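You operate a simulated robot arm through the tools that you are given. There is no shell and no other tool.

You run a simulated two-armed robot. Do the job below in one go: nothing can be reset, and whatever is moved stays where it is left.

JOB
The bridge meter is dead: tighten the brass knob, zero the meter, then balance the orange spool.
Fine: the black knob on the key block zeroes the meter; brass knob and black knob before the brown peg goes to ON; probe left where the meter showed 0; brown peg back at REST; no orange flag; white rocker, spool and grey pegs left alone. All other pegs, plugs, probes, cells, spools, bulbs and markers stay put.

Only the result counts: the job must be done as asked and must still hold three seconds after the hand-in. Knocking over, shifting, dropping, spilling or breaking anything else fails it.

ROBOT AND FRAMES
Two 6-joint arms with fingered hands on one trunk that stands fixed in place. Base frame: the origin is at the foot of the trunk, x ahead of it, y to its left, z up; the work surface is at about z = 0.81. Units: m, rad, N and s.
The left shoulder is at [0.02, 0.157, 0.829], the right one opposite. With the tool pointing down near the work surface each hand reaches from about 0.34 to 0.84 m from the base axis, measured 20 degrees to its own side. Payload 4.1 kg a hand.
The tool frame of a hand sits at the grasp point between the pads (the TCP): z along the fingers, y along the line on which they close. The tips reach 0.033 m beyond it. The gripper opens to 0.112 m; its body begins 0.039 m behind the TCP. The gripper is a hand of 4 fingers: y runs from the thumb to the fingers, the wrist lies at [-0.016, -0.118, -0.2] in the tool frame, and closing takes about 1.5 s.
Orientation is that of the tool frame in the base frame, as a unit quaternion [w, x, y, z]. With the fingers straight down and the wrist toward the robot, the tool's x, y and z point along [0, 1, 0], [1, 0, 0] and [0, 0, -1] of the base frame.

CONTROLS
- The arms move only by the tool jog_arm. It takes "left_rows", "right_rows" or both (then of equal length, played together; a hand with none holds still); each is a list of rows, each a list of 3 entries, a list of its own where there are three numbers: the shift along the tool's x, y, z in m, then the turn, a rotation vector about the tool's x, y, z in rad, then the gripper command, from -1 (shut) to 1 (fully open), values between in proportion. In form: [[[tx, ty, tz], [ax, ay, az], gripper], ...]. A call has 1 to 20 rows; each row is the pose to reach, as a shift and turn from the pose commanded when the call began, along the tool's axes at that moment. A row lasts 0.2 s, in which the tool goes at most 0.05 m and 0.15 rad; a call with a longer step from one row to the next is refused whole, and so is a gripper value outside its range. Where a pose cannot be reached the arm comes as near as it can. A force on the tool above 40 N (or 10 N above the force at the start of the call, whichever is more), or a blocked arm, ends the call early, and 0.2 s more pass. The fingers move at their own pace (about 0.072 m/s each) and stop on an object; they squeeze with about 31 N. The grip force told is the motor's: it shows also when the fingers shut on nothing. Time passes only in rows, and 0.2 s behind the last, so rows that repeat a pose let the fingers close. The reply holds the time, the measured pose of the TCP, the force on the tool along the base axes, the opening and the grip force, in the units named above and with some noise, with the torque about the TCP (base axes, N m) and any sound that the robot's microphone picked up, and new pictures: "show" is both (left out), scene, wrist or none (wrist: the cameras of the hands that moved).
- Cameras (640 x 400 px; columns grow to the right, rows downward): "scene" is now at [0.0426, 0.0154, 1.4742]; the picture's right is [0.06, -1.00, 0.00], its down [-0.54, -0.03, -0.84] and it looks along [0.84, 0.05, -0.54] (base axes); focal length 330 px, centre (320, 200). "left" rides on the left gripper at [-0.066, -0.089, -0.13] in its tool frame; the picture's right is [-0.79, -0.29, 0.54], its down [0.55, -0.71, 0.44] and it looks along [0.26, 0.64, 0.72] (tool axes); focal length 247 px, centre (320, 200). "right" rides on the right gripper at [0.066, -0.089, -0.13] in its tool frame; the picture's right is [-0.79, 0.29, -0.54], its down [-0.55, -0.71, 0.44] and it looks along [-0.26, 0.64, 0.72] (tool axes); focal length 247 px, centre (320, 200). There is no depth. A picture from a camera that has moved, and an enlarged one, comes with that camera's place and axes in the base frame and with its lens. The place of the scene camera against the robot may be out by one fixed shift of up to 0.025 m in any direction.
- preshape(shape, hand): the hand has 4 fingers and takes this shape, open, in about a second: jaw (thumb against the fingers, like two jaws); tri (thumb and two fingers); tip (a fingertip pinch); poke (one finger out to press); point (the index stretched); flat (the hand flat); cup (the hand cupped); fist (a fist). The gripper value then closes the fingers along that shape, each until it touches; the sizes above hold for jaw. It gives what a move gives, with no picture.
- head_to(pan, tilt): turns the head with the scene camera to pan (to the left, within 1.501 rad either way) and tilt (down, from -0.506 to 1.204), counted from straight ahead of the robot. It gives what a move gives, and a new picture of the scene camera.
- inspect(camera, box): a new picture of the part [left, top, right, bottom] of that camera's present view, enlarged. It takes no simulated time.
- finish_job(): hands the job in; it is judged then, once.

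Places have to be worked out from the pictures, the camera data and where the tool is seen. Open the grippers and draw the arms clear of the work before you hand the job in, unless the task says otherwise.

The tools are called after "Request:" by a JSON object that holds its "api" and its "payload". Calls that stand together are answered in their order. jog_arm: Moves the arms, as the interface text tells. Its arguments: {"type":"object","properties":{"left_rows":{"type":"array"},"right_rows":{"type":"array"},"show":{"type":"string","enum":["both","scene","wrist","none"]}},"required":[]} The other tools are called the same way: preshape (shape, hand) gives the hand a shape; head_to (pan, tilt) turns the head that bears the scene camera; inspect (camera, box) takes an enlarged picture of a part of a camera's view; finish_job () hands the job in.

At the start:

```text
time: 0.0
left_tcp_pos: [0.4279, 0.1787, 1.1759]
left_ee_rot: [0.0, 0.707, 0.708, 0.0]
left_wrist_force: [0.2, 0.2, -0.5]
left_wrist_torque: [0.01, 0.01, -0.05]
left_width: 0.1115
left_gripper_force: 0.2
left_shape: jaw
right_tcp_pos: [0.536, -0.2558, 1.132]
right_ee_rot: [-0.002, 0.707, 0.707, -0.001]
right_wrist_force: [-0.1, 0.1, -0.1]
right_wrist_torque: [-0.03, 0.0, 0.01]
right_width: 0.1117
right_gripper_force: 0.1
right_shape: jaw
head pan, tilt (commanded): [0.065, 0.572]
```

scene: 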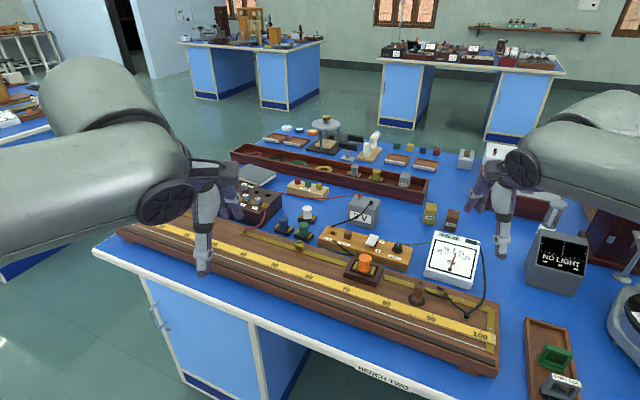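
right: 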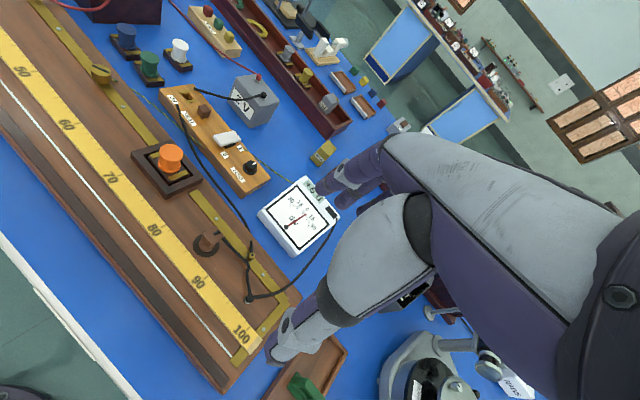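
left: 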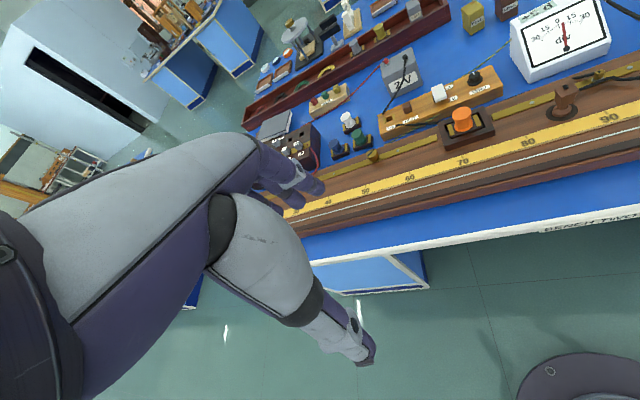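

I'll start by enlarging the work area: the meter bridge, the key block, the meter and the probe.

Request:
{"api": "inspect", "payload": {"camera": "scene", "box": [300, 170, 500, 295]}}

Request:
{"api": "inspect", "payload": {"camera": "scene", "box": [220, 160, 420, 285]}}

Request:
{"api": "inspect", "payload": {"camera": "scene", "box": [330, 250, 530, 375]}}

Request:
{"api": "inspect", "payload": {"camera": "right", "box": [80, 60, 340, 222]}}

Request:
{"api": "inspect", "payload": {"camera": "right", "box": [130, 160, 350, 380]}}

Request:
{"api": "inspect", "payload": {"camera": "left", "box": [320, 0, 640, 200]}}

```text
3.20 times, centred on (400, 232) of scene
camera zoom: at [0.0426, 0.0154, 1.4742], right [0.06, -1.0, 0.0], down [-0.54, -0.03, -0.84], along [0.84, 0.05, -0.54], focal length 1057 px, centre (64, 96)
```

zoom: 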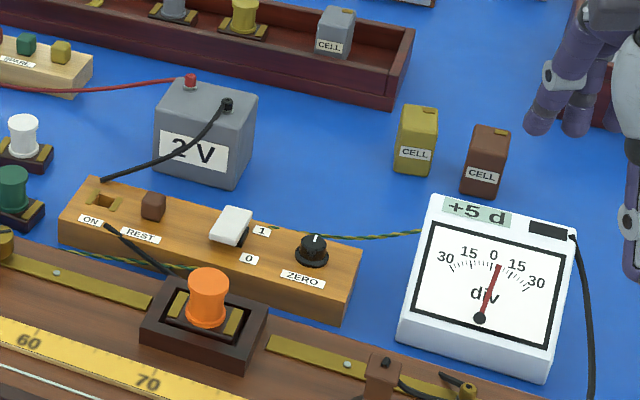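

```text
3.20 times, centred on (320, 222) of scene
camera zoom: at [0.0426, 0.0154, 1.4742], right [0.06, -1.0, 0.0], down [-0.54, -0.03, -0.84], along [0.84, 0.05, -0.54], focal length 1057 px, centre (320, 128)
```

zoom: 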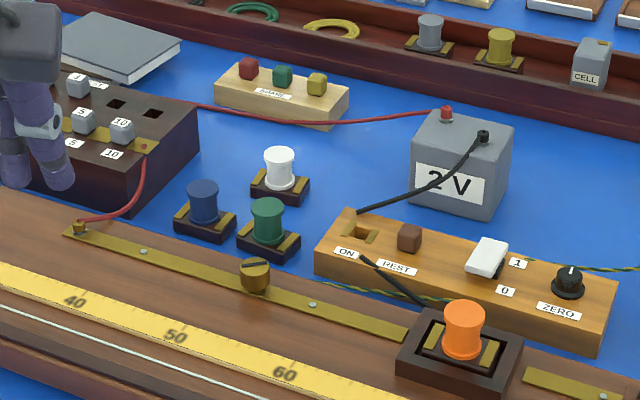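

```text
3.20 times, centred on (430, 312) of scene
camera zoom: at [0.0426, 0.0154, 1.4742], right [0.06, -1.0, 0.0], down [-0.54, -0.03, -0.84], along [0.84, 0.05, -0.54], focal length 1057 px, centre (-32, -160)
```

zoom: 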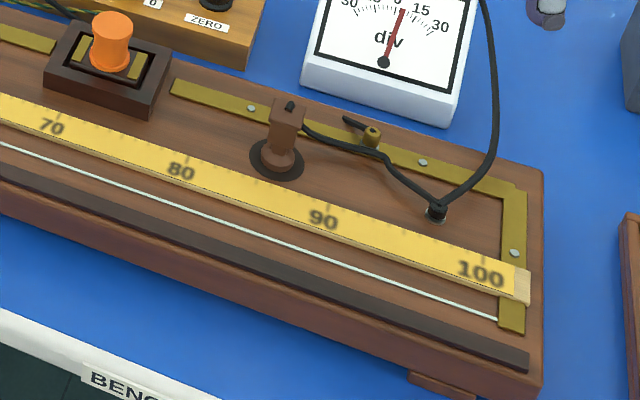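

```text
2.46 times, centred on (210, 141) of right
camera zoom: at [0.4467, -0.1892, 1.2634], right [0.29, -0.79, 0.54], down [-0.71, -0.55, -0.44], along [0.64, -0.26, -0.72], focal length 608 px, centre (591, 345)
```

zoom: 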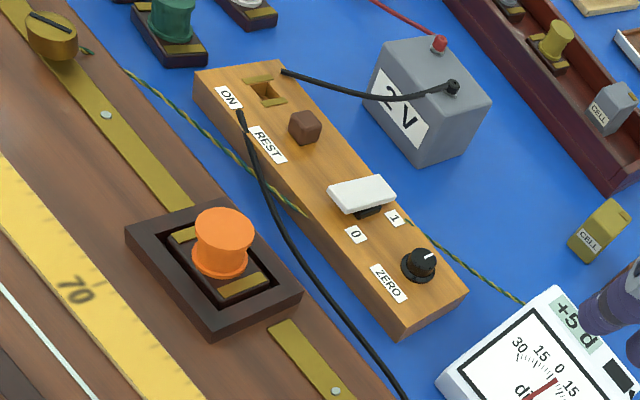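

```text
1.82 times, centred on (240, 270) of right
camera zoom: at [0.4467, -0.1892, 1.2634], right [0.29, -0.79, 0.54], down [-0.71, -0.55, -0.44], along [0.64, -0.26, -0.72], focal length 449 px, centre (466, 73)
```

zoom: 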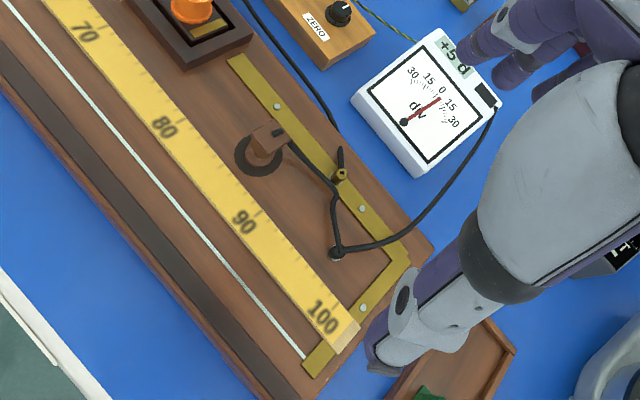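

```text
2.00 times, centred on (480, 100) of left
camera zoom: at [0.3394, 0.1134, 1.3065], right [-0.29, -0.79, -0.54], down [-0.71, 0.55, -0.44], along [0.64, 0.26, -0.72], focal length 494 px, centre (0, 400)
```

zoom: 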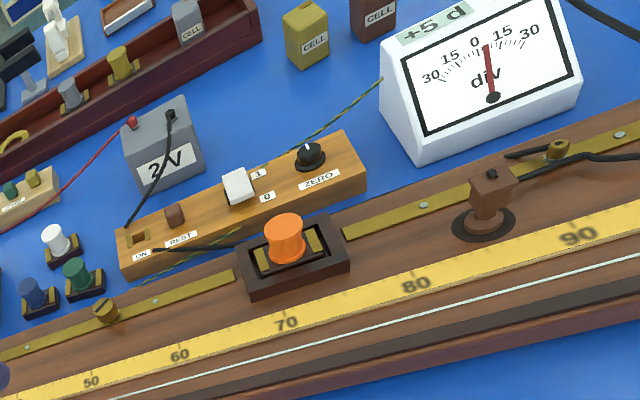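

Triangulating with both wrist cameras puts the brass knob near (0.75, 0.105, 0.87), the zero knob near (0.79, -0.17, 0.84), the brown peg near (0.84, -0.03, 0.845) and the probe near (0.60, -0.186, 0.887). I'll enlarge the knob, the probe and the meter before moving.

Request:
{"api": "inspect", "payload": {"camera": "left", "box": [340, 120, 420, 170]}}

Request:
{"api": "inspect", "payload": {"camera": "left", "box": [500, 0, 640, 88]}}

Request:
{"api": "inspect", "payload": {"camera": "scene", "box": [385, 270, 465, 320]}}

Request:
{"api": "inspect", "payload": {"camera": "scene", "box": [110, 200, 310, 325]}}

Request:
{"api": "inspect", "payload": {"camera": "scene", "box": [220, 100, 480, 262]}}

```text
8.00 times, centred on (380, 145) of left
camera zoom: at [0.3394, 0.1134, 1.3065], right [-0.29, -0.79, -0.54], down [-0.71, 0.55, -0.44], along [0.64, 0.26, -0.72], focal length 1976 px, centre (-160, 640)
```

zoom: 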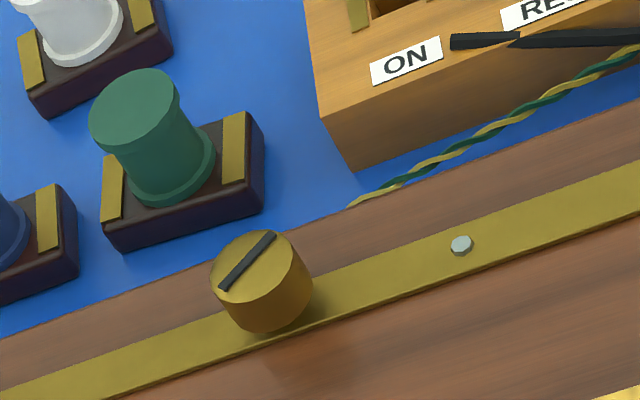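

```text
4.55 times, centred on (570, 44) of left
camera zoom: at [0.3394, 0.1134, 1.3065], right [-0.29, -0.79, -0.54], down [-0.71, 0.55, -0.44], along [0.64, 0.26, -0.72], focal length 1123 px, centre (-816, 909)
```

zoom: 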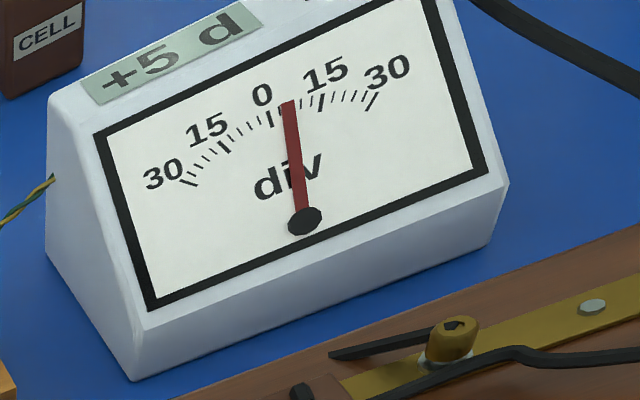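

```text
8.00 times, centred on (425, 295) of scene
camera zoom: at [0.0426, 0.0154, 1.4742], right [0.06, -1.0, 0.0], down [-0.54, -0.03, -0.84], along [0.84, 0.05, -0.54], focal length 2642 px, centre (-520, -560)
```

zoom: 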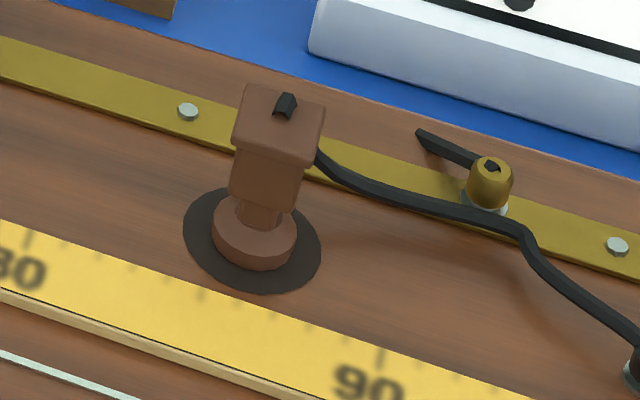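

```text
3.20 times, centred on (210, 262) of scene
camera zoom: at [0.0426, 0.0154, 1.4742], right [0.06, -1.0, 0.0], down [-0.54, -0.03, -0.84], along [0.84, 0.05, -0.54], focal length 1057 px, centre (672, 0)
```

zoom: 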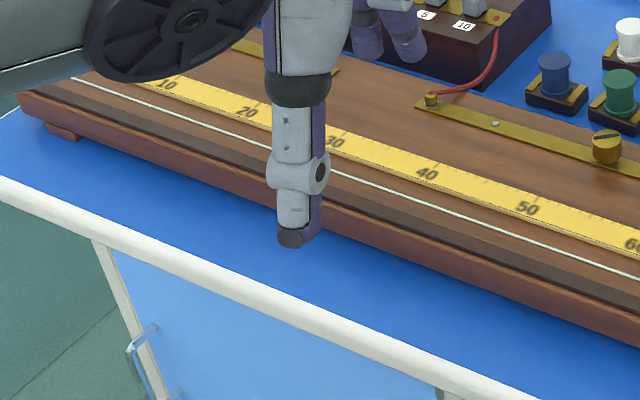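

```text
2.46 times, centred on (350, 181) of scene
camera zoom: at [0.0426, 0.0154, 1.4742], right [0.06, -1.0, 0.0], down [-0.54, -0.03, -0.84], along [0.84, 0.05, -0.54], focal length 813 px, centre (246, 247)
```

zoom: 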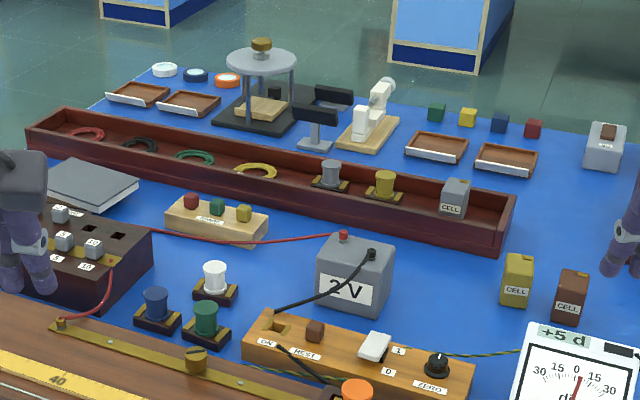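

The brass knob is a slotted cylinder about 2.8 cm across, on the strip beside the 50–55 marks, and the meter reads about +5 with the brown peg at REST. I'll move the left hand to a point above the knob.

Request:
{"api": "preshape", "payload": {"hand": "left", "shape": "tri"}}

Request:
{"api": "jog_arm", "payload": {"left_rows": [[[-0.007, 0.032, 0.0], [0, 0, 0], 1], [[-0.015, 0.064, 0.02], [0, 0, 0], 1], [[-0.022, 0.097, 0.04], [0, 0, 0], 1], [[-0.03, 0.13, 0.06], [0, 0, 0], 1], [[-0.037, 0.162, 0.08], [0, 0, 0], 1], [[-0.044, 0.194, 0.1], [0, 0, 0], 1], [[-0.052, 0.226, 0.12], [0, 0, 0], 1], [[-0.059, 0.258, 0.14], [0, 0, 0], 1], [[-0.066, 0.29, 0.16], [0, 0, 0], 1], [[-0.074, 0.323, 0.18], [0, 0, 0], 1]]}}

```text
time: 0.9
left_tcp_pos: [0.4285, 0.1791, 1.1762]
left_ee_rot: [0.0, 0.707, 0.707, 0.0]
left_wrist_force: [-0.7, 0.5, 0.0]
left_wrist_torque: [0.0, 0.02, -0.01]
left_width: 0.1116
left_gripper_force: 0.0
left_shape: tri
right_tcp_pos: [0.5349, -0.2553, 1.1319]
right_ee_rot: [0.0, 0.708, 0.707, -0.001]
right_wrist_force: [0.4, -0.3, 0.1]
right_wrist_torque: [0.0, -0.01, -0.03]
right_width: 0.1116
right_gripper_force: 0.0
right_shape: jaw
head pan, tilt (commanded): [0.065, 0.572]
```

```text
time: 3.1
left_tcp_pos: [0.7512, 0.1052, 0.9972]
left_ee_rot: [0.001, 0.707, 0.707, 0.001]
left_wrist_force: [-0.2, 0.3, 1.6]
left_wrist_torque: [-0.01, -0.04, 0.02]
left_width: 0.1117
left_gripper_force: 0.1
left_shape: tri
right_tcp_pos: [0.5359, -0.255, 1.1326]
right_ee_rot: [0.001, 0.707, 0.707, 0.0]
right_wrist_force: [1.3, 0.0, 0.6]
right_wrist_torque: [0.01, -0.06, -0.04]
right_width: 0.1115
right_gripper_force: 0.0
right_shape: jaw
head pan, tilt (commanded): [0.065, 0.572]
camera scene: at [0.0419, 0.0157, 1.4742], right [0.06, -1.0, 0.0], down [-0.54, -0.03, -0.84], along [0.84, 0.05, -0.54], focal length 330 px, centre (320, 200)
camera left: at [0.6621, 0.0397, 1.1275], right [-0.29, -0.79, -0.54], down [-0.71, 0.55, -0.44], along [0.64, 0.26, -0.72], focal length 247 px, centre (320, 200)
```

scene: 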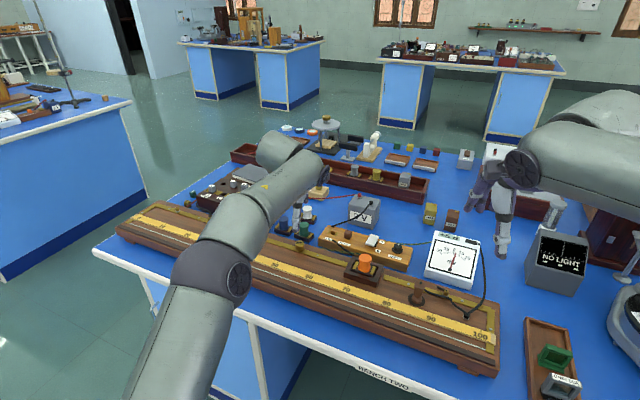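
left: 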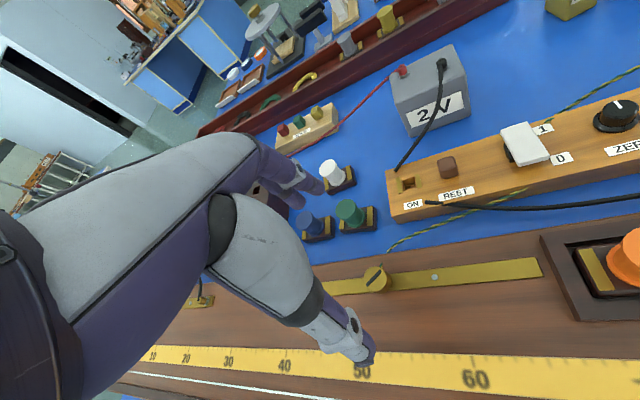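

The hand is above the knob. I'll enlarge the left wrist view to refine where the knob, peg and holes are.

Request:
{"api": "inspect", "payload": {"camera": "left", "box": [335, 240, 431, 300]}}

Request:
{"api": "inspect", "payload": {"camera": "left", "box": [384, 80, 640, 240]}}

Request:
{"api": "inspect", "payload": {"camera": "left", "box": [220, 120, 420, 245]}}

```text
6.67 times, centred on (383, 270) of left
camera zoom: at [0.6621, 0.0397, 1.1275], right [-0.29, -0.79, -0.54], down [-0.71, 0.55, -0.44], along [0.64, 0.26, -0.72], focal length 1646 px, centre (-100, -267)
```

zoom: 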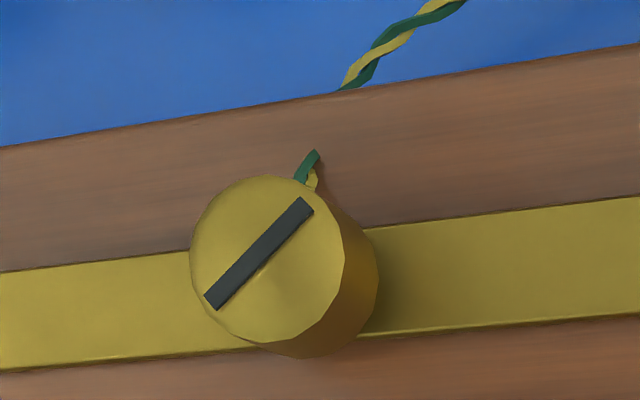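

```text
2.50 times, centred on (512, 160) of left
camera zoom: at [0.6621, 0.0397, 1.1275], right [-0.29, -0.79, -0.54], down [-0.71, 0.55, -0.44], along [0.64, 0.26, -0.72], focal length 617 px, centre (-160, 300)
```

zoom: 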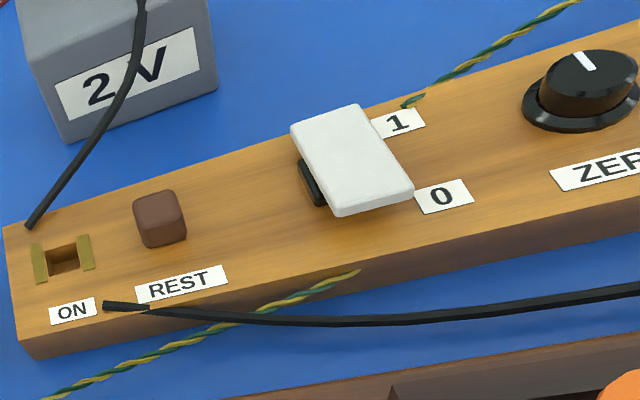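

```text
3.20 times, centred on (320, 182) of left
camera zoom: at [0.6621, 0.0397, 1.1275], right [-0.29, -0.79, -0.54], down [-0.71, 0.55, -0.44], along [0.64, 0.26, -0.72], focal length 790 px, centre (320, 256)
```

zoom: 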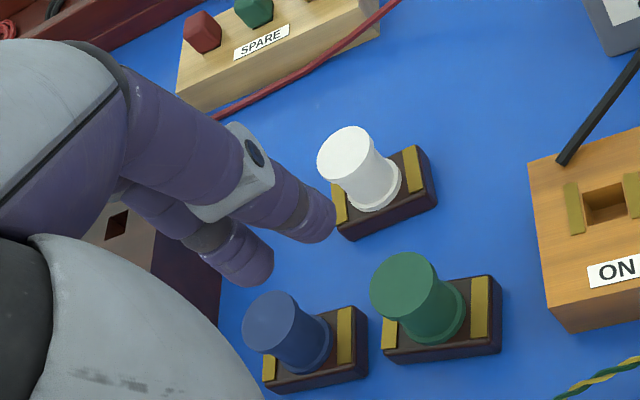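

The knob's top centre triangulates to about (0.7525, 0.105, 0.877). I'll close the tri grip in free air above it to see where the fingertips meet.

Request:
{"api": "jog_arm", "payload": {"left_rows": [[[0, 0, 0], [0, 0, 0], -0.55], [[0, 0, 0], [0, 0, 0], -0.55], [[0, 0, 0], [0, 0, 0], -0.55], [[0, 0, 0], [0, 0, 0], -0.55], [[0, 0, 0], [0, 0, 0], -0.55], [[0, 0, 0], [0, 0, 0], -0.55]], "show": "wrist"}}

```text
time: 4.5
left_tcp_pos: [0.7507, 0.1038, 0.9961]
left_ee_rot: [0.001, 0.707, 0.707, 0.0]
left_wrist_force: [0.0, -1.2, 0.3]
left_wrist_torque: [0.0, 0.01, 0.0]
left_width: 0.0256
left_gripper_force: 0.2
left_shape: tri
right_tcp_pos: [0.5363, -0.2541, 1.1327]
right_ee_rot: [0.0, 0.708, 0.707, 0.0]
right_wrist_force: [0.5, 0.1, 0.1]
right_wrist_torque: [-0.02, -0.02, 0.01]
right_width: 0.1118
right_gripper_force: 0.0
right_shape: jaw
head pan, tilt (commanded): [0.065, 0.572]
camera left: at [0.6625, 0.0392, 1.1273], right [-0.29, -0.79, -0.54], down [-0.71, 0.55, -0.44], along [0.64, 0.26, -0.72], focal length 247 px, centre (320, 200)
```

left: 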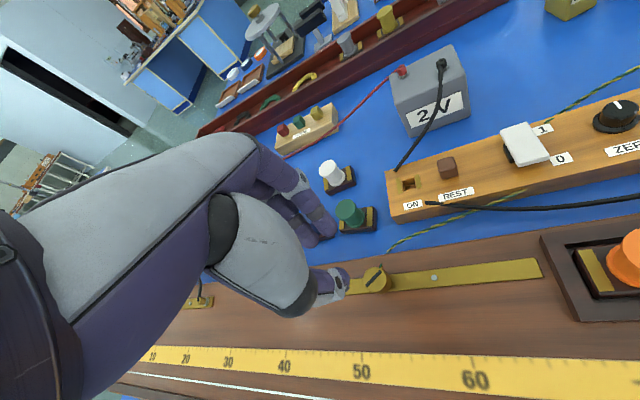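

The tips meet roughly 33 mm below the TCP as expected, and the strip top is at about z = 0.852. I'll open to about 6 cm, pre-turn the hand counter-clockwise by 0.5 rad and lower it around the knob.

Request:
{"api": "jog_arm", "payload": {"left_rows": [[[0.0, 0.0, 0], [0, 0, -0.13], 0.1], [[0.001, 0.002, 0], [0, 0, -0.26], 0.1], [[0.001, 0.002, 0], [0, 0, -0.39], 0.1], [[0.001, 0.002, 0.02], [0, 0, -0.5], 0.1], [[0.001, 0.002, 0.045], [0, 0, -0.5], 0.1], [[0.001, 0.002, 0.07], [0, 0, -0.5], 0.1], [[0.001, 0.002, 0.085], [0, 0, -0.5], 0.1]]}}

```text
time: 6.1
left_tcp_pos: [0.7532, 0.1062, 0.9091]
left_ee_rot: [0.0, 0.51, 0.86, 0.0]
left_wrist_force: [0.9, 1.1, 0.4]
left_wrist_torque: [-0.03, 0.0, -0.02]
left_width: 0.0612
left_gripper_force: 0.1
left_shape: tri
right_tcp_pos: [0.5361, -0.2559, 1.1325]
right_ee_rot: [0.0, 0.707, 0.707, -0.001]
right_wrist_force: [0.2, 0.3, 0.6]
right_wrist_torque: [0.02, -0.01, -0.01]
right_width: 0.1117
right_gripper_force: 0.1
right_shape: jaw
head pan, tilt (commanded): [0.065, 0.572]
camera scene: at [0.0425, 0.0154, 1.4742], right [0.06, -1.0, 0.0], down [-0.54, -0.03, -0.84], along [0.84, 0.05, -0.54], focal length 330 px, centre (320, 200)
camera left: at [0.7066, 0.0055, 1.041], right [0.13, -0.83, -0.54], down [-0.89, 0.14, -0.44], along [0.44, 0.54, -0.72], focal length 247 px, centre (320, 200)
```

scene: 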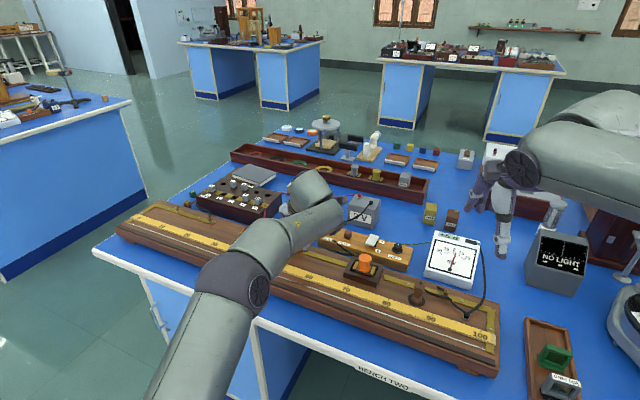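
left: 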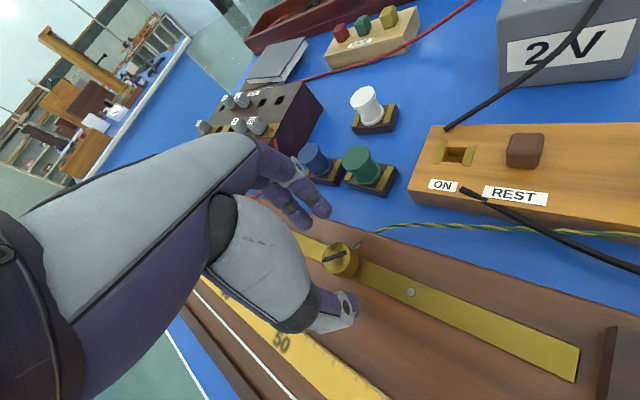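

The knob sits between the thumb and the two fingers. I'll lower another 17 mm and close on it.

Request:
{"api": "jog_arm", "payload": {"left_rows": [[[0, 0, 0.009], [0, 0, 0], 0.1], [[0, 0, 0.017], [0, 0, 0], 0.1], [[0, 0, 0.017], [0, 0, 0], -0.3], [[0, 0, 0.017], [0, 0, 0], -0.6], [[0, 0, 0.017], [0, 0, 0], -1], [[0, 0, 0.017], [0, 0, 0], -1], [[0, 0, 0.017], [0, 0, 0], -1]], "show": "wrist"}}

```text
time: 7.7
left_tcp_pos: [0.7527, 0.1043, 0.8938]
left_ee_rot: [0.0, 0.51, 0.86, 0.0]
left_wrist_force: [-0.9, 1.0, -1.2]
left_wrist_torque: [0.03, 0.0, -0.05]
left_width: 0.0178
left_gripper_force: 30.3
left_shape: tri
right_tcp_pos: [0.5357, -0.2565, 1.1315]
right_ee_rot: [0.001, 0.707, 0.707, 0.0]
right_wrist_force: [-0.8, -0.2, -0.3]
right_wrist_torque: [-0.02, -0.01, 0.0]
right_width: 0.1117
right_gripper_force: 0.1
right_shape: jaw
head pan, tilt (commanded): [0.065, 0.572]
camera left: at [0.7062, 0.0055, 1.0242], right [0.13, -0.83, -0.54], down [-0.89, 0.14, -0.43], along [0.44, 0.53, -0.72], focal length 247 px, centre (320, 200)
```

left: 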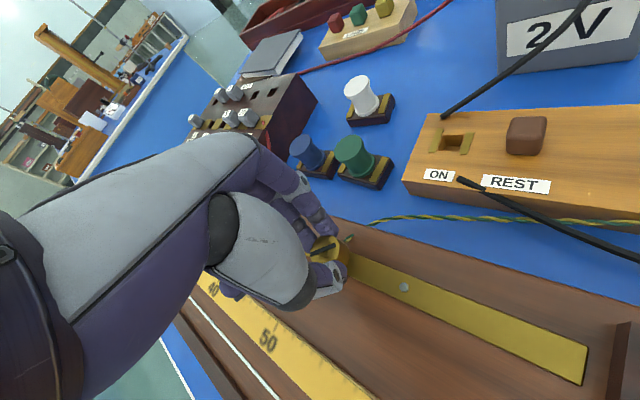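

The hand is closed on the knob at about 30 N. I'll turn it clockwise seen from above, which is positive about tool z, in moderate steps.

Request:
{"api": "jog_arm", "payload": {"left_rows": [[[0, 0, 0], [0, 0, 0.1], -1], [[0, 0, 0], [0, 0, 0.2], -1], [[0, 0, 0], [0, 0, 0.3], -1], [[0, 0, 0], [0, 0, 0.4], -1], [[0, 0, 0], [0, 0, 0.5], -1], [[0, 0, 0], [0, 0, 0.6], -1]], "show": "wrist"}}

```text
time: 9.1
left_tcp_pos: [0.7525, 0.1056, 0.8947]
left_ee_rot: [-0.001, 0.742, 0.67, 0.0]
left_wrist_force: [-7.1, 3.3, -3.4]
left_wrist_torque: [0.07, 0.17, 0.02]
left_width: 0.0172
left_gripper_force: 31.2
left_shape: tri
right_tcp_pos: [0.5358, -0.2557, 1.1319]
right_ee_rot: [0.0, 0.707, 0.707, 0.0]
right_wrist_force: [0.0, -0.3, 0.3]
right_wrist_torque: [0.01, 0.04, 0.02]
right_width: 0.1116
right_gripper_force: 0.1
right_shape: jaw
head pan, tilt (commanded): [0.065, 0.572]
camera left: at [0.6581, 0.0501, 1.0243], right [-0.37, -0.76, -0.54], down [-0.65, 0.62, -0.43], along [0.66, 0.19, -0.72], focal length 247 px, centre (320, 200)
```

left: 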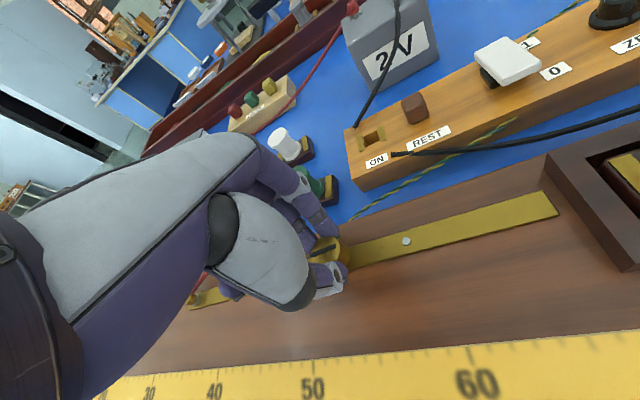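

I'll enlarge the view to check that the slot is turning with the hand.

Request:
{"api": "inspect", "payload": {"camera": "left", "box": [280, 215, 376, 275]}}

Request:
{"api": "jog_arm", "payload": {"left_rows": [[[0, 0, 0], [0, 0, 0.1], -1], [[0, 0, 0], [0, 0, 0.2], -1], [[0, 0, 0], [0, 0, 0.3], -1], [[0, 0, 0], [0, 0, 0.4], -1], [[0, 0, 0], [0, 0, 0.5], -1]], "show": "wrist"}}

Request:
{"api": "inspect", "payload": {"camera": "left", "box": [280, 215, 376, 275]}}

```text
6.67 times, centred on (328, 245) of left
camera zoom: at [0.6581, 0.0501, 1.0243], right [-0.37, -0.76, -0.54], down [-0.65, 0.62, -0.43], along [0.66, 0.19, -0.72], focal length 1646 px, centre (267, -100)
```

zoom: 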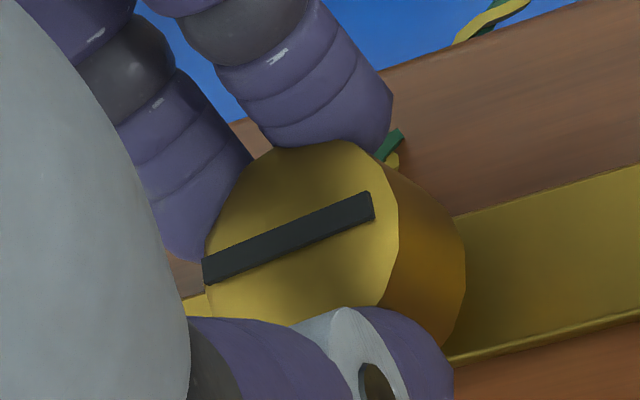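

```text
time: 10.3
left_tcp_pos: [0.7529, 0.106, 0.8934]
left_ee_rot: [-0.001, 0.885, 0.466, 0.0]
left_wrist_force: [-4.0, 7.1, -5.2]
left_wrist_torque: [0.16, 0.13, -0.02]
left_width: 0.0173
left_gripper_force: 30.9
left_shape: tri
right_tcp_pos: [0.5363, -0.2549, 1.1331]
right_ee_rot: [0.0, 0.707, 0.707, 0.0]
right_wrist_force: [-0.2, 0.5, 0.7]
right_wrist_torque: [0.02, -0.04, 0.0]
right_width: 0.1116
right_gripper_force: 0.0
right_shape: jaw
head pan, tilt (commanded): [0.065, 0.572]
camera left: at [0.6426, 0.103, 1.0243], right [-0.68, -0.49, -0.54], down [-0.27, 0.86, -0.44], along [0.68, -0.15, -0.72], focal length 247 px, centre (320, 200)
```

left: 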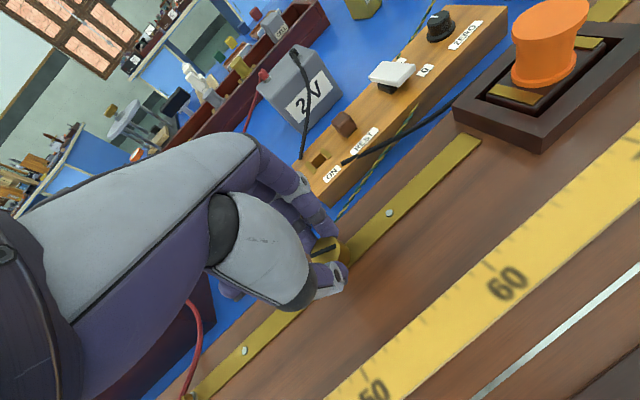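

```text
6.67 times, centred on (328, 245) of left
camera zoom: at [0.6426, 0.103, 1.0243], right [-0.68, -0.49, -0.54], down [-0.27, 0.86, -0.44], along [0.68, -0.15, -0.72], focal length 1646 px, centre (267, -100)
```

zoom: 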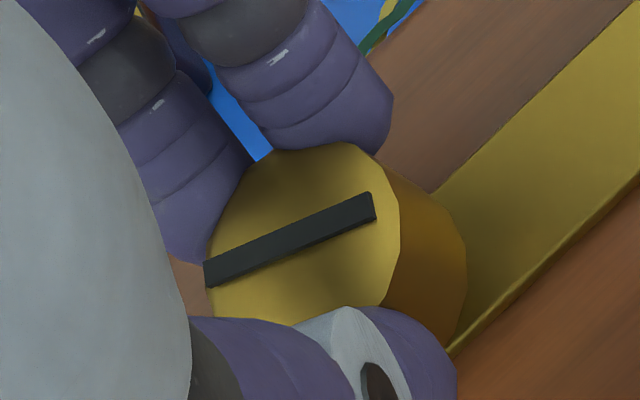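

The knob is turning with the grip, about 1.1 rad so far and no stop yet. I'll continue clockwise.

Request:
{"api": "jog_arm", "payload": {"left_rows": [[[0, 0, 0], [0, 0, 0.1], -1], [[0, 0, 0], [0, 0, 0.2], -1], [[0, 0, 0], [0, 0, 0.3], -1], [[0, 0, 0], [0, 0, 0.4], -1], [[0, 0, 0], [0, 0, 0.5], -1], [[0, 0, 0], [0, 0, 0.6], -1]], "show": "both"}}

Request:
{"api": "inspect", "payload": {"camera": "left", "box": [280, 215, 376, 275]}}

Request:
{"api": "inspect", "payload": {"camera": "scene", "box": [420, 225, 484, 265]}}

```text
time: 11.7
left_tcp_pos: [0.6974, 0.1189, 0.8845]
left_ee_rot: [0.0, 0.983, 0.184, 0.001]
left_wrist_force: [0.7, -0.4, 0.4]
left_wrist_torque: [0.04, 0.02, 0.01]
left_width: 0.0135
left_gripper_force: 31.0
left_shape: tri
left hand out of reach, approached as far as the arm can: row 1, 2, 3, 4, 5, 6
right_tcp_pos: [0.5359, -0.256, 1.1324]
right_ee_rot: [0.0, 0.707, 0.708, 0.0]
right_wrist_force: [0.1, -0.5, -0.9]
right_wrist_torque: [0.01, 0.05, 0.04]
right_width: 0.1118
right_gripper_force: 0.2
right_shape: jaw
head pan, tilt (commanded): [0.065, 0.572]
camera scene: at [0.0429, 0.0151, 1.4742], right [0.06, -1.0, 0.0], down [-0.54, -0.03, -0.84], along [0.84, 0.05, -0.54], focal length 330 px, centre (320, 200)
camera left: at [0.6038, 0.1777, 1.0151], right [-0.84, -0.02, -0.54], down [0.26, 0.86, -0.44], along [0.47, -0.51, -0.72], focal length 247 px, centre (320, 200)
```

scene: 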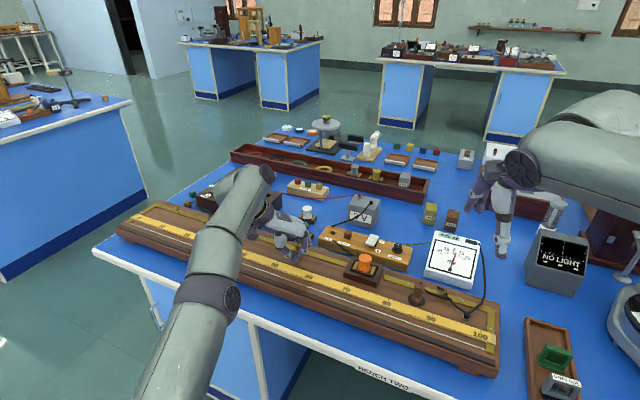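
left: 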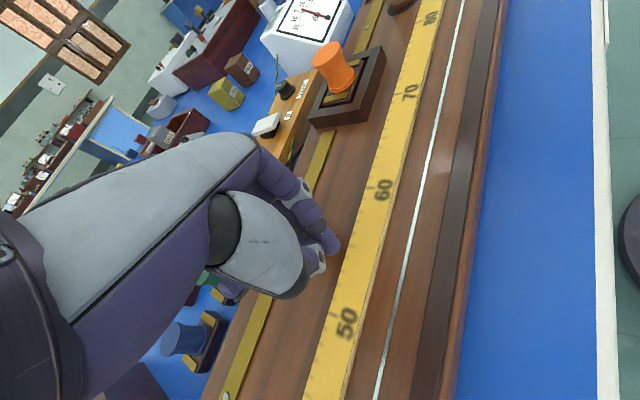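

```text
6.67 times, centred on (328, 245) of left
camera zoom: at [0.6038, 0.1777, 1.0151], right [-0.84, -0.02, -0.54], down [0.26, 0.86, -0.44], along [0.47, -0.51, -0.72], focal length 1646 px, centre (267, -100)
```

zoom: 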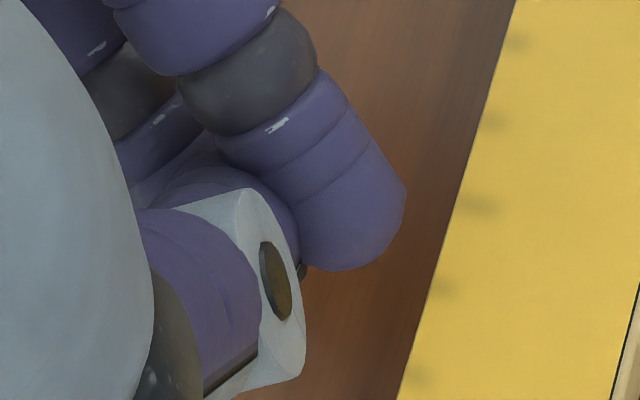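

```text
10.00 times, centred on (452, 245) of scene
camera zoom: at [0.0429, 0.0151, 1.4742], right [0.06, -1.0, 0.0], down [-0.54, -0.03, -0.84], along [0.84, 0.05, -0.54], focal length 3302 px, centre (-1000, -250)
```

zoom: 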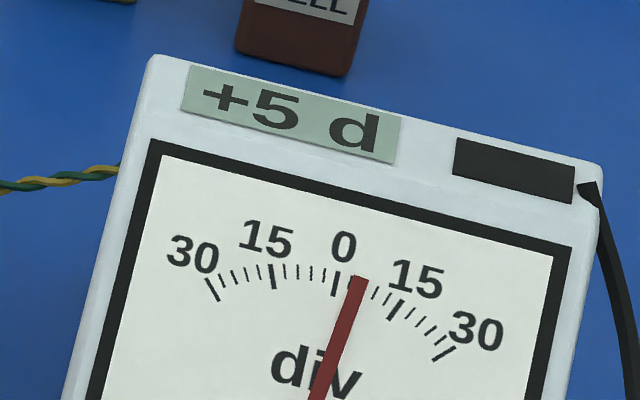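

The turn ran out of reach and the fingers slid off the knob toward the robot. I can see nothing disturbed, and the spool and board look unchanged. I'll lift while turning back and see where the commanded pose now lies.

Request:
{"api": "jog_arm", "payload": {"left_rows": [[[0, 0, -0.03], [0, 0, -0.05], -1], [[0, 0, -0.06], [0, 0, -0.15], -1], [[0, 0, -0.08], [0, 0, -0.29], -0.8]], "show": "both"}}

```text
time: 12.5
left_tcp_pos: [0.6973, 0.1171, 0.9642]
left_ee_rot: [0.001, 0.946, 0.325, 0.0]
left_wrist_force: [0.3, -0.4, -1.2]
left_wrist_torque: [-0.04, 0.02, -0.01]
left_width: 0.0111
left_gripper_force: 0.0
left_shape: tri
right_tcp_pos: [0.5352, -0.2551, 1.1326]
right_ee_rot: [0.0, 0.707, 0.707, 0.0]
right_wrist_force: [1.3, -0.4, 0.6]
right_wrist_torque: [-0.02, 0.04, 0.0]
right_width: 0.1118
right_gripper_force: 0.1
right_shape: jaw
head pan, tilt (commanded): [0.065, 0.572]
camera scene: at [0.0429, 0.0154, 1.4742], right [0.06, -1.0, 0.0], down [-0.54, -0.03, -0.84], along [0.84, 0.05, -0.54], focal length 330 px, centre (320, 200)
camera left: at [0.5913, 0.1482, 1.0955], right [-0.8, -0.26, -0.54], down [0.0, 0.9, -0.44], along [0.6, -0.35, -0.72], focal length 247 px, centre (320, 200)
```

scene: 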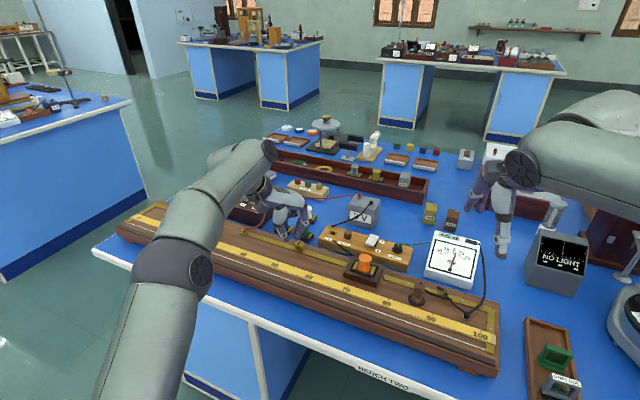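
left: 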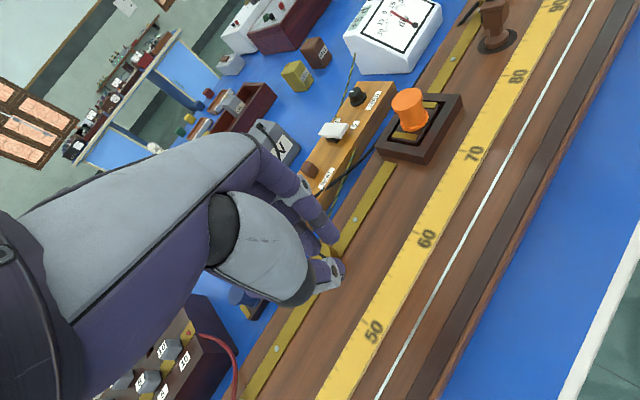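

The commanded pose re-based itself on the reached pose, with the hand now yawed about 0.91 rad. I'll go back above the knob at yaw -0.5 with the fingers open and check the slot.

Request:
{"api": "jog_arm", "payload": {"left_rows": [[[0, 0, -0.01], [0, 0, -0.14], -0.5], [[0.0, 0.0, -0.02], [0, 0, -0.28], -0.2], [[0.0, 0.0, -0.03], [0, 0, -0.42], 0.1], [[0.005, 0.005, -0.03], [0, 0, -0.56], 0.1], [[0.012, 0.012, -0.03], [0, 0, -0.7], 0.1], [[0.018, 0.02, -0.03], [0, 0, -0.84], 0.1], [[0.024, 0.028, -0.03], [0, 0, -0.98], 0.1], [[0.03, 0.036, -0.03], [0, 0, -1.12], 0.1], [[0.036, 0.044, -0.03], [0, 0, -1.26], 0.1], [[0.0363, 0.0437, -0.03], [0, 0, -1.4], 0.1]], "show": "both"}}

Request:
{"api": "inspect", "payload": {"camera": "left", "box": [300, 220, 396, 280]}}

```text
time: 14.7
left_tcp_pos: [0.7429, 0.1059, 0.9895]
left_ee_rot: [-0.001, 0.517, 0.856, 0.001]
left_wrist_force: [-0.5, 1.5, 1.2]
left_wrist_torque: [-0.09, -0.02, -0.04]
left_width: 0.0613
left_gripper_force: 0.1
left_shape: tri
left hand out of reach, approached as far as the arm can: row 10
right_tcp_pos: [0.5363, -0.2552, 1.1337]
right_ee_rot: [0.0, 0.707, 0.707, 0.001]
right_wrist_force: [-0.6, 0.0, 0.6]
right_wrist_torque: [-0.02, -0.02, -0.02]
right_width: 0.1114
right_gripper_force: 0.1
right_shape: jaw
head pan, tilt (commanded): [0.065, 0.572]
camera scene: at [0.0423, 0.0158, 1.4742], right [0.06, -1.0, 0.0], down [-0.54, -0.03, -0.84], along [0.84, 0.05, -0.54], focal length 330 px, centre (320, 200)
camera left: at [0.6953, 0.0061, 1.1212], right [0.11, -0.83, -0.54], down [-0.89, 0.16, -0.43], along [0.45, 0.53, -0.72], focal length 247 px, centre (320, 200)
```

scene: 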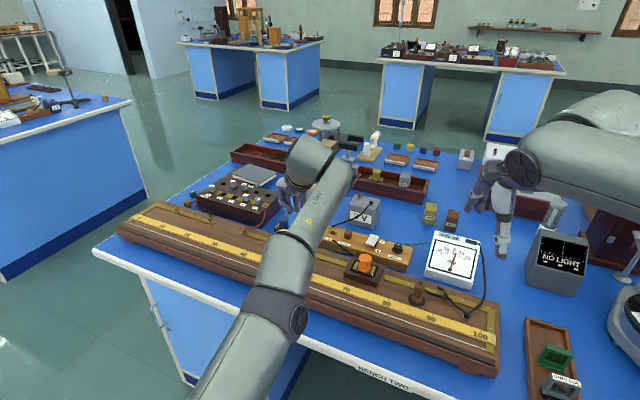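
left: 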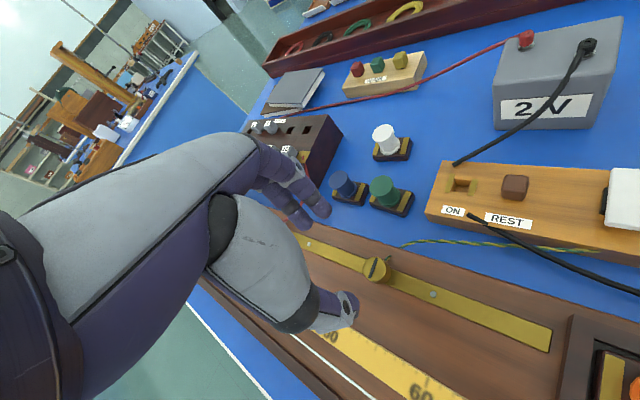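

```text
6.67 times, centred on (348, 250) of left
camera zoom: at [0.6953, 0.0061, 1.1212], right [0.11, -0.83, -0.54], down [-0.89, 0.16, -0.43], along [0.45, 0.53, -0.72], focal length 1646 px, centre (133, -133)
```

zoom: 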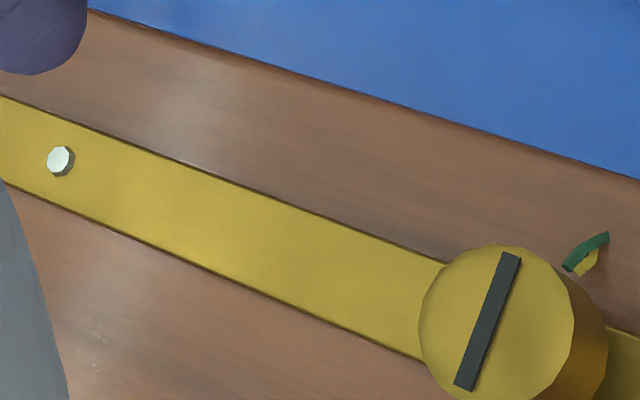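

The slot now points at about azimuth -20°, perpendicular to the strip, so the knob has turned roughly 125° clockwise. I'll regrip it and turn further to feel for a stop, staying inside the reachable yaw range.

Request:
{"api": "jog_arm", "payload": {"left_rows": [[[-0.003, 0.003, 0.025], [0, 0, 0.05], 0.1], [[-0.005, 0.008, 0.05], [0, 0, 0.1], 0.1], [[-0.005, 0.008, 0.075], [0, 0, 0.1], 0.1], [[-0.005, 0.008, 0.096], [0, 0, 0.1], 0.1], [[-0.005, 0.008, 0.096], [0, 0, 0.1], -0.3], [[-0.005, 0.008, 0.096], [0, 0, 0.1], -0.7], [[-0.005, 0.008, 0.096], [0, 0, 0.1], -1], [[-0.005, 0.008, 0.096], [0, 0, 0.1], -1], [[-0.005, 0.008, 0.096], [0, 0, 0.1], -1]], "show": "wrist"}}

Request:
{"api": "inspect", "payload": {"camera": "left", "box": [280, 215, 376, 275]}}

```text
time: 16.7
left_tcp_pos: [0.7677, 0.1028, 0.8975]
left_ee_rot: [0.0, 0.556, 0.831, 0.0]
left_wrist_force: [10.5, -0.4, -3.0]
left_wrist_torque: [-0.03, -0.26, -0.05]
left_width: 0.0049
left_gripper_force: 30.6
left_shape: tri
left hand out of reach, approached as far as the arm can: row 2, 3, 4, 5, 6, 7, 8, 9
right_tcp_pos: [0.5375, -0.255, 1.1323]
right_ee_rot: [0.0, 0.707, 0.707, 0.0]
right_wrist_force: [0.7, -0.9, 0.4]
right_wrist_torque: [0.0, -0.01, 0.02]
right_width: 0.1118
right_gripper_force: 0.0
right_shape: jaw
head pan, tilt (commanded): [0.065, 0.572]
camera left: at [0.7116, 0.0078, 1.0279], right [0.04, -0.84, -0.54], down [-0.87, 0.24, -0.43], along [0.5, 0.48, -0.72], focal length 247 px, centre (320, 200)
```

left: 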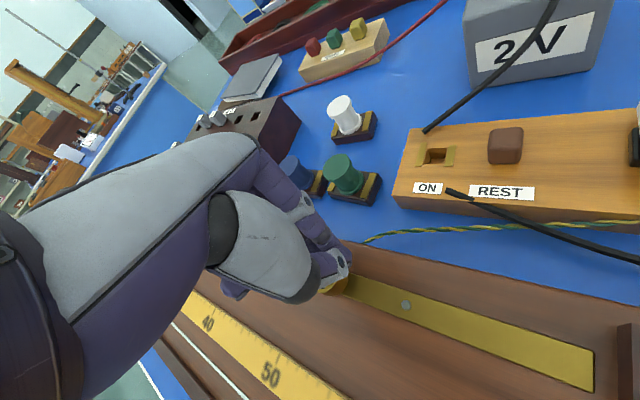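

```text
6.67 times, centred on (328, 245) of left
camera zoom: at [0.7116, 0.0078, 1.0279], right [0.04, -0.84, -0.54], down [-0.87, 0.24, -0.43], along [0.5, 0.48, -0.72], focal length 1646 px, centre (267, -100)
```

zoom: 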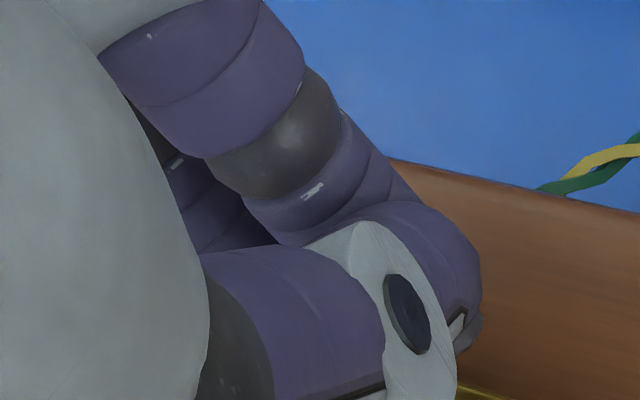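

The hand sat too far forward and the fingers closed past the knob. I'll open, rise a little, and read the true pose before retrying.

Request:
{"api": "jog_arm", "payload": {"left_rows": [[[0, 0, 0], [0, 0, 0], -0.5], [[0, 0, 0], [0, 0, 0], 0.1], [[0, 0, 0], [0, 0, 0], 0.1], [[0, 0, -0.02], [0, 0, 0.05], 0.1], [[0, 0, -0.04], [0, 0, 0.1], 0.1], [[0, 0, -0.04], [0, 0, 0.2], 0.1]], "show": "wrist"}}

Request:
{"api": "inspect", "payload": {"camera": "left", "box": [300, 220, 396, 280]}}

```text
time: 18.1
left_tcp_pos: [0.7669, 0.1018, 0.9371]
left_ee_rot: [0.0, 0.637, 0.771, 0.0]
left_wrist_force: [0.3, -0.7, -0.4]
left_wrist_torque: [0.0, 0.01, -0.01]
left_width: 0.0613
left_gripper_force: 0.1
left_shape: tri
right_tcp_pos: [0.5349, -0.256, 1.1312]
right_ee_rot: [0.0, 0.707, 0.707, 0.0]
right_wrist_force: [-0.5, 0.1, -0.4]
right_wrist_torque: [0.01, -0.04, -0.04]
right_width: 0.1117
right_gripper_force: 0.1
right_shape: jaw
head pan, tilt (commanded): [0.065, 0.572]
camera left: at [0.6929, 0.0207, 1.0683], right [-0.13, -0.83, -0.54], down [-0.8, 0.41, -0.44], along [0.58, 0.37, -0.72], focal length 247 px, centre (320, 200)
```

left: 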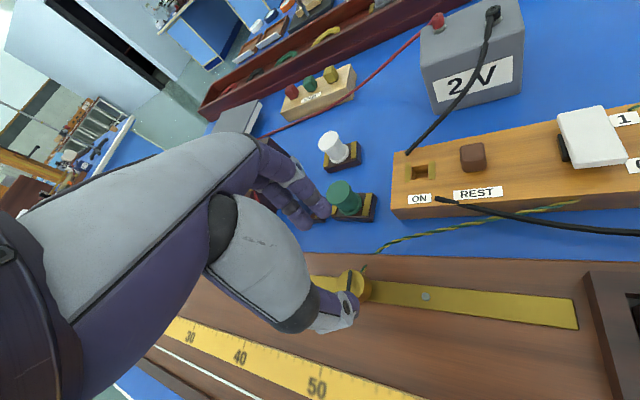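

```text
6.67 times, centred on (348, 250) of left
camera zoom: at [0.6929, 0.0207, 1.0683], right [-0.13, -0.83, -0.54], down [-0.8, 0.41, -0.44], along [0.58, 0.37, -0.72], focal length 1646 px, centre (133, -133)
```

zoom: 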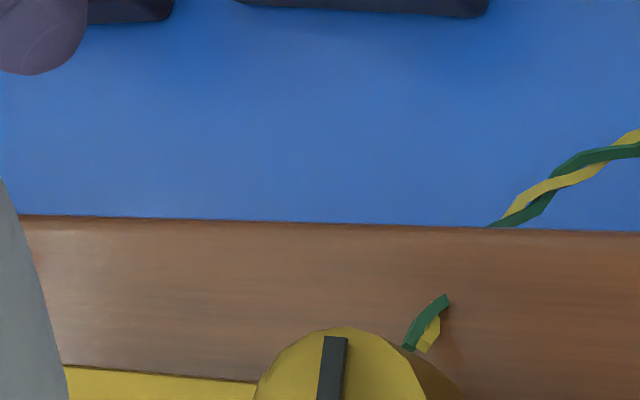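

With no load, the hand is really at (0.767, 0.102, 0.937). I'll shift back about 14 mm to centre on the knob, turn to yaw -0.4, lower, and check before closing.

Request:
{"api": "jog_arm", "payload": {"left_rows": [[[0.003, -0.007, 0], [0, 0, -0.1], 0.1], [[0.0058, -0.0132, 0], [0, 0, -0.2], 0.1], [[0.0058, -0.0132, 0.022], [0, 0, -0.21], 0.1], [[0.0058, -0.0132, 0.043], [0, 0, -0.21], 0.1]], "show": "wrist"}}

Request:
{"api": "inspect", "payload": {"camera": "left", "box": [260, 190, 420, 290]}}

```text
time: 19.1
left_tcp_pos: [0.7662, 0.1022, 0.8962]
left_ee_rot: [-0.002, 0.551, 0.834, -0.001]
left_wrist_force: [-0.8, 0.1, -0.1]
left_wrist_torque: [0.0, -0.02, 0.01]
left_width: 0.0609
left_gripper_force: 0.0
left_shape: tri
left hand out of reach, approached as far as the arm can: row 1, 2, 3, 4
right_tcp_pos: [0.5352, -0.2561, 1.1332]
right_ee_rot: [0.001, 0.707, 0.707, 0.0]
right_wrist_force: [0.3, -0.2, -0.4]
right_wrist_torque: [-0.01, -0.02, -0.02]
right_width: 0.1115
right_gripper_force: 0.1
right_shape: jaw
head pan, tilt (commanded): [0.065, 0.572]
camera left: at [0.7114, 0.007, 1.0278], right [0.04, -0.84, -0.54], down [-0.87, 0.23, -0.43], along [0.49, 0.49, -0.72], focal length 247 px, centre (320, 200)
```

left: 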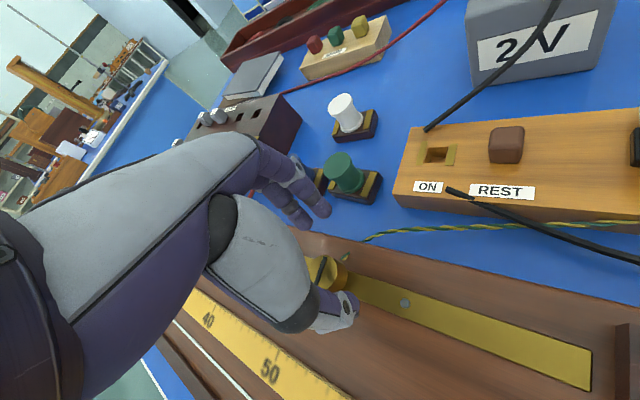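

```text
4.00 times, centred on (340, 240) of left
camera zoom: at [0.7114, 0.007, 1.0278], right [0.04, -0.84, -0.54], down [-0.87, 0.23, -0.43], along [0.49, 0.49, -0.72], focal length 988 px, centre (240, 40)
```

zoom: 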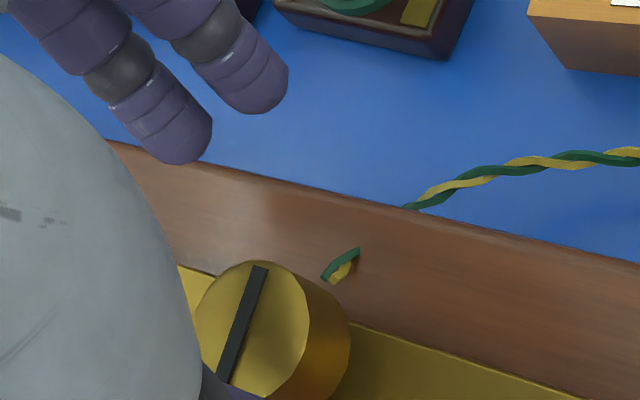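

The x/y did not change even though the move was inward, so some joint limit is binding in this arm posture. I'll rise, turn back to yaw 0, and see whether I can centre over the knob from there.

Request:
{"api": "jog_arm", "payload": {"left_rows": [[[0, 0, -0.025], [0, 0, 0.0], 0.1], [[0, 0, -0.05], [0, 0, 0.1], 0.1], [[0, 0, -0.05], [0, 0, 0.2], 0.1], [[0, 0, -0.05], [0, 0, 0.3], 0.1], [[0, 0, -0.05], [0, 0, 0.4], 0.1]], "show": "scene"}}

```text
time: 20.3
left_tcp_pos: [0.768, 0.1023, 0.9475]
left_ee_rot: [-0.001, 0.708, 0.707, -0.001]
left_wrist_force: [0.4, -0.3, 0.2]
left_wrist_torque: [0.02, 0.03, 0.0]
left_width: 0.0611
left_gripper_force: 0.1
left_shape: tri
right_tcp_pos: [0.5361, -0.2553, 1.1321]
right_ee_rot: [0.0, 0.707, 0.707, 0.001]
right_wrist_force: [-0.1, -0.6, -0.6]
right_wrist_torque: [0.02, 0.01, -0.01]
right_width: 0.1117
right_gripper_force: 0.1
right_shape: jaw
head pan, tilt (commanded): [0.065, 0.572]
camera scene: at [0.0426, 0.0153, 1.4742], right [0.06, -1.0, 0.0], down [-0.54, -0.03, -0.84], along [0.84, 0.05, -0.54], focal length 330 px, centre (320, 200)
```

scene: 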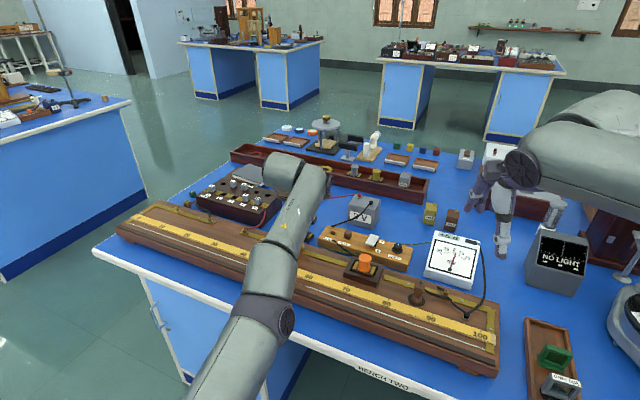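

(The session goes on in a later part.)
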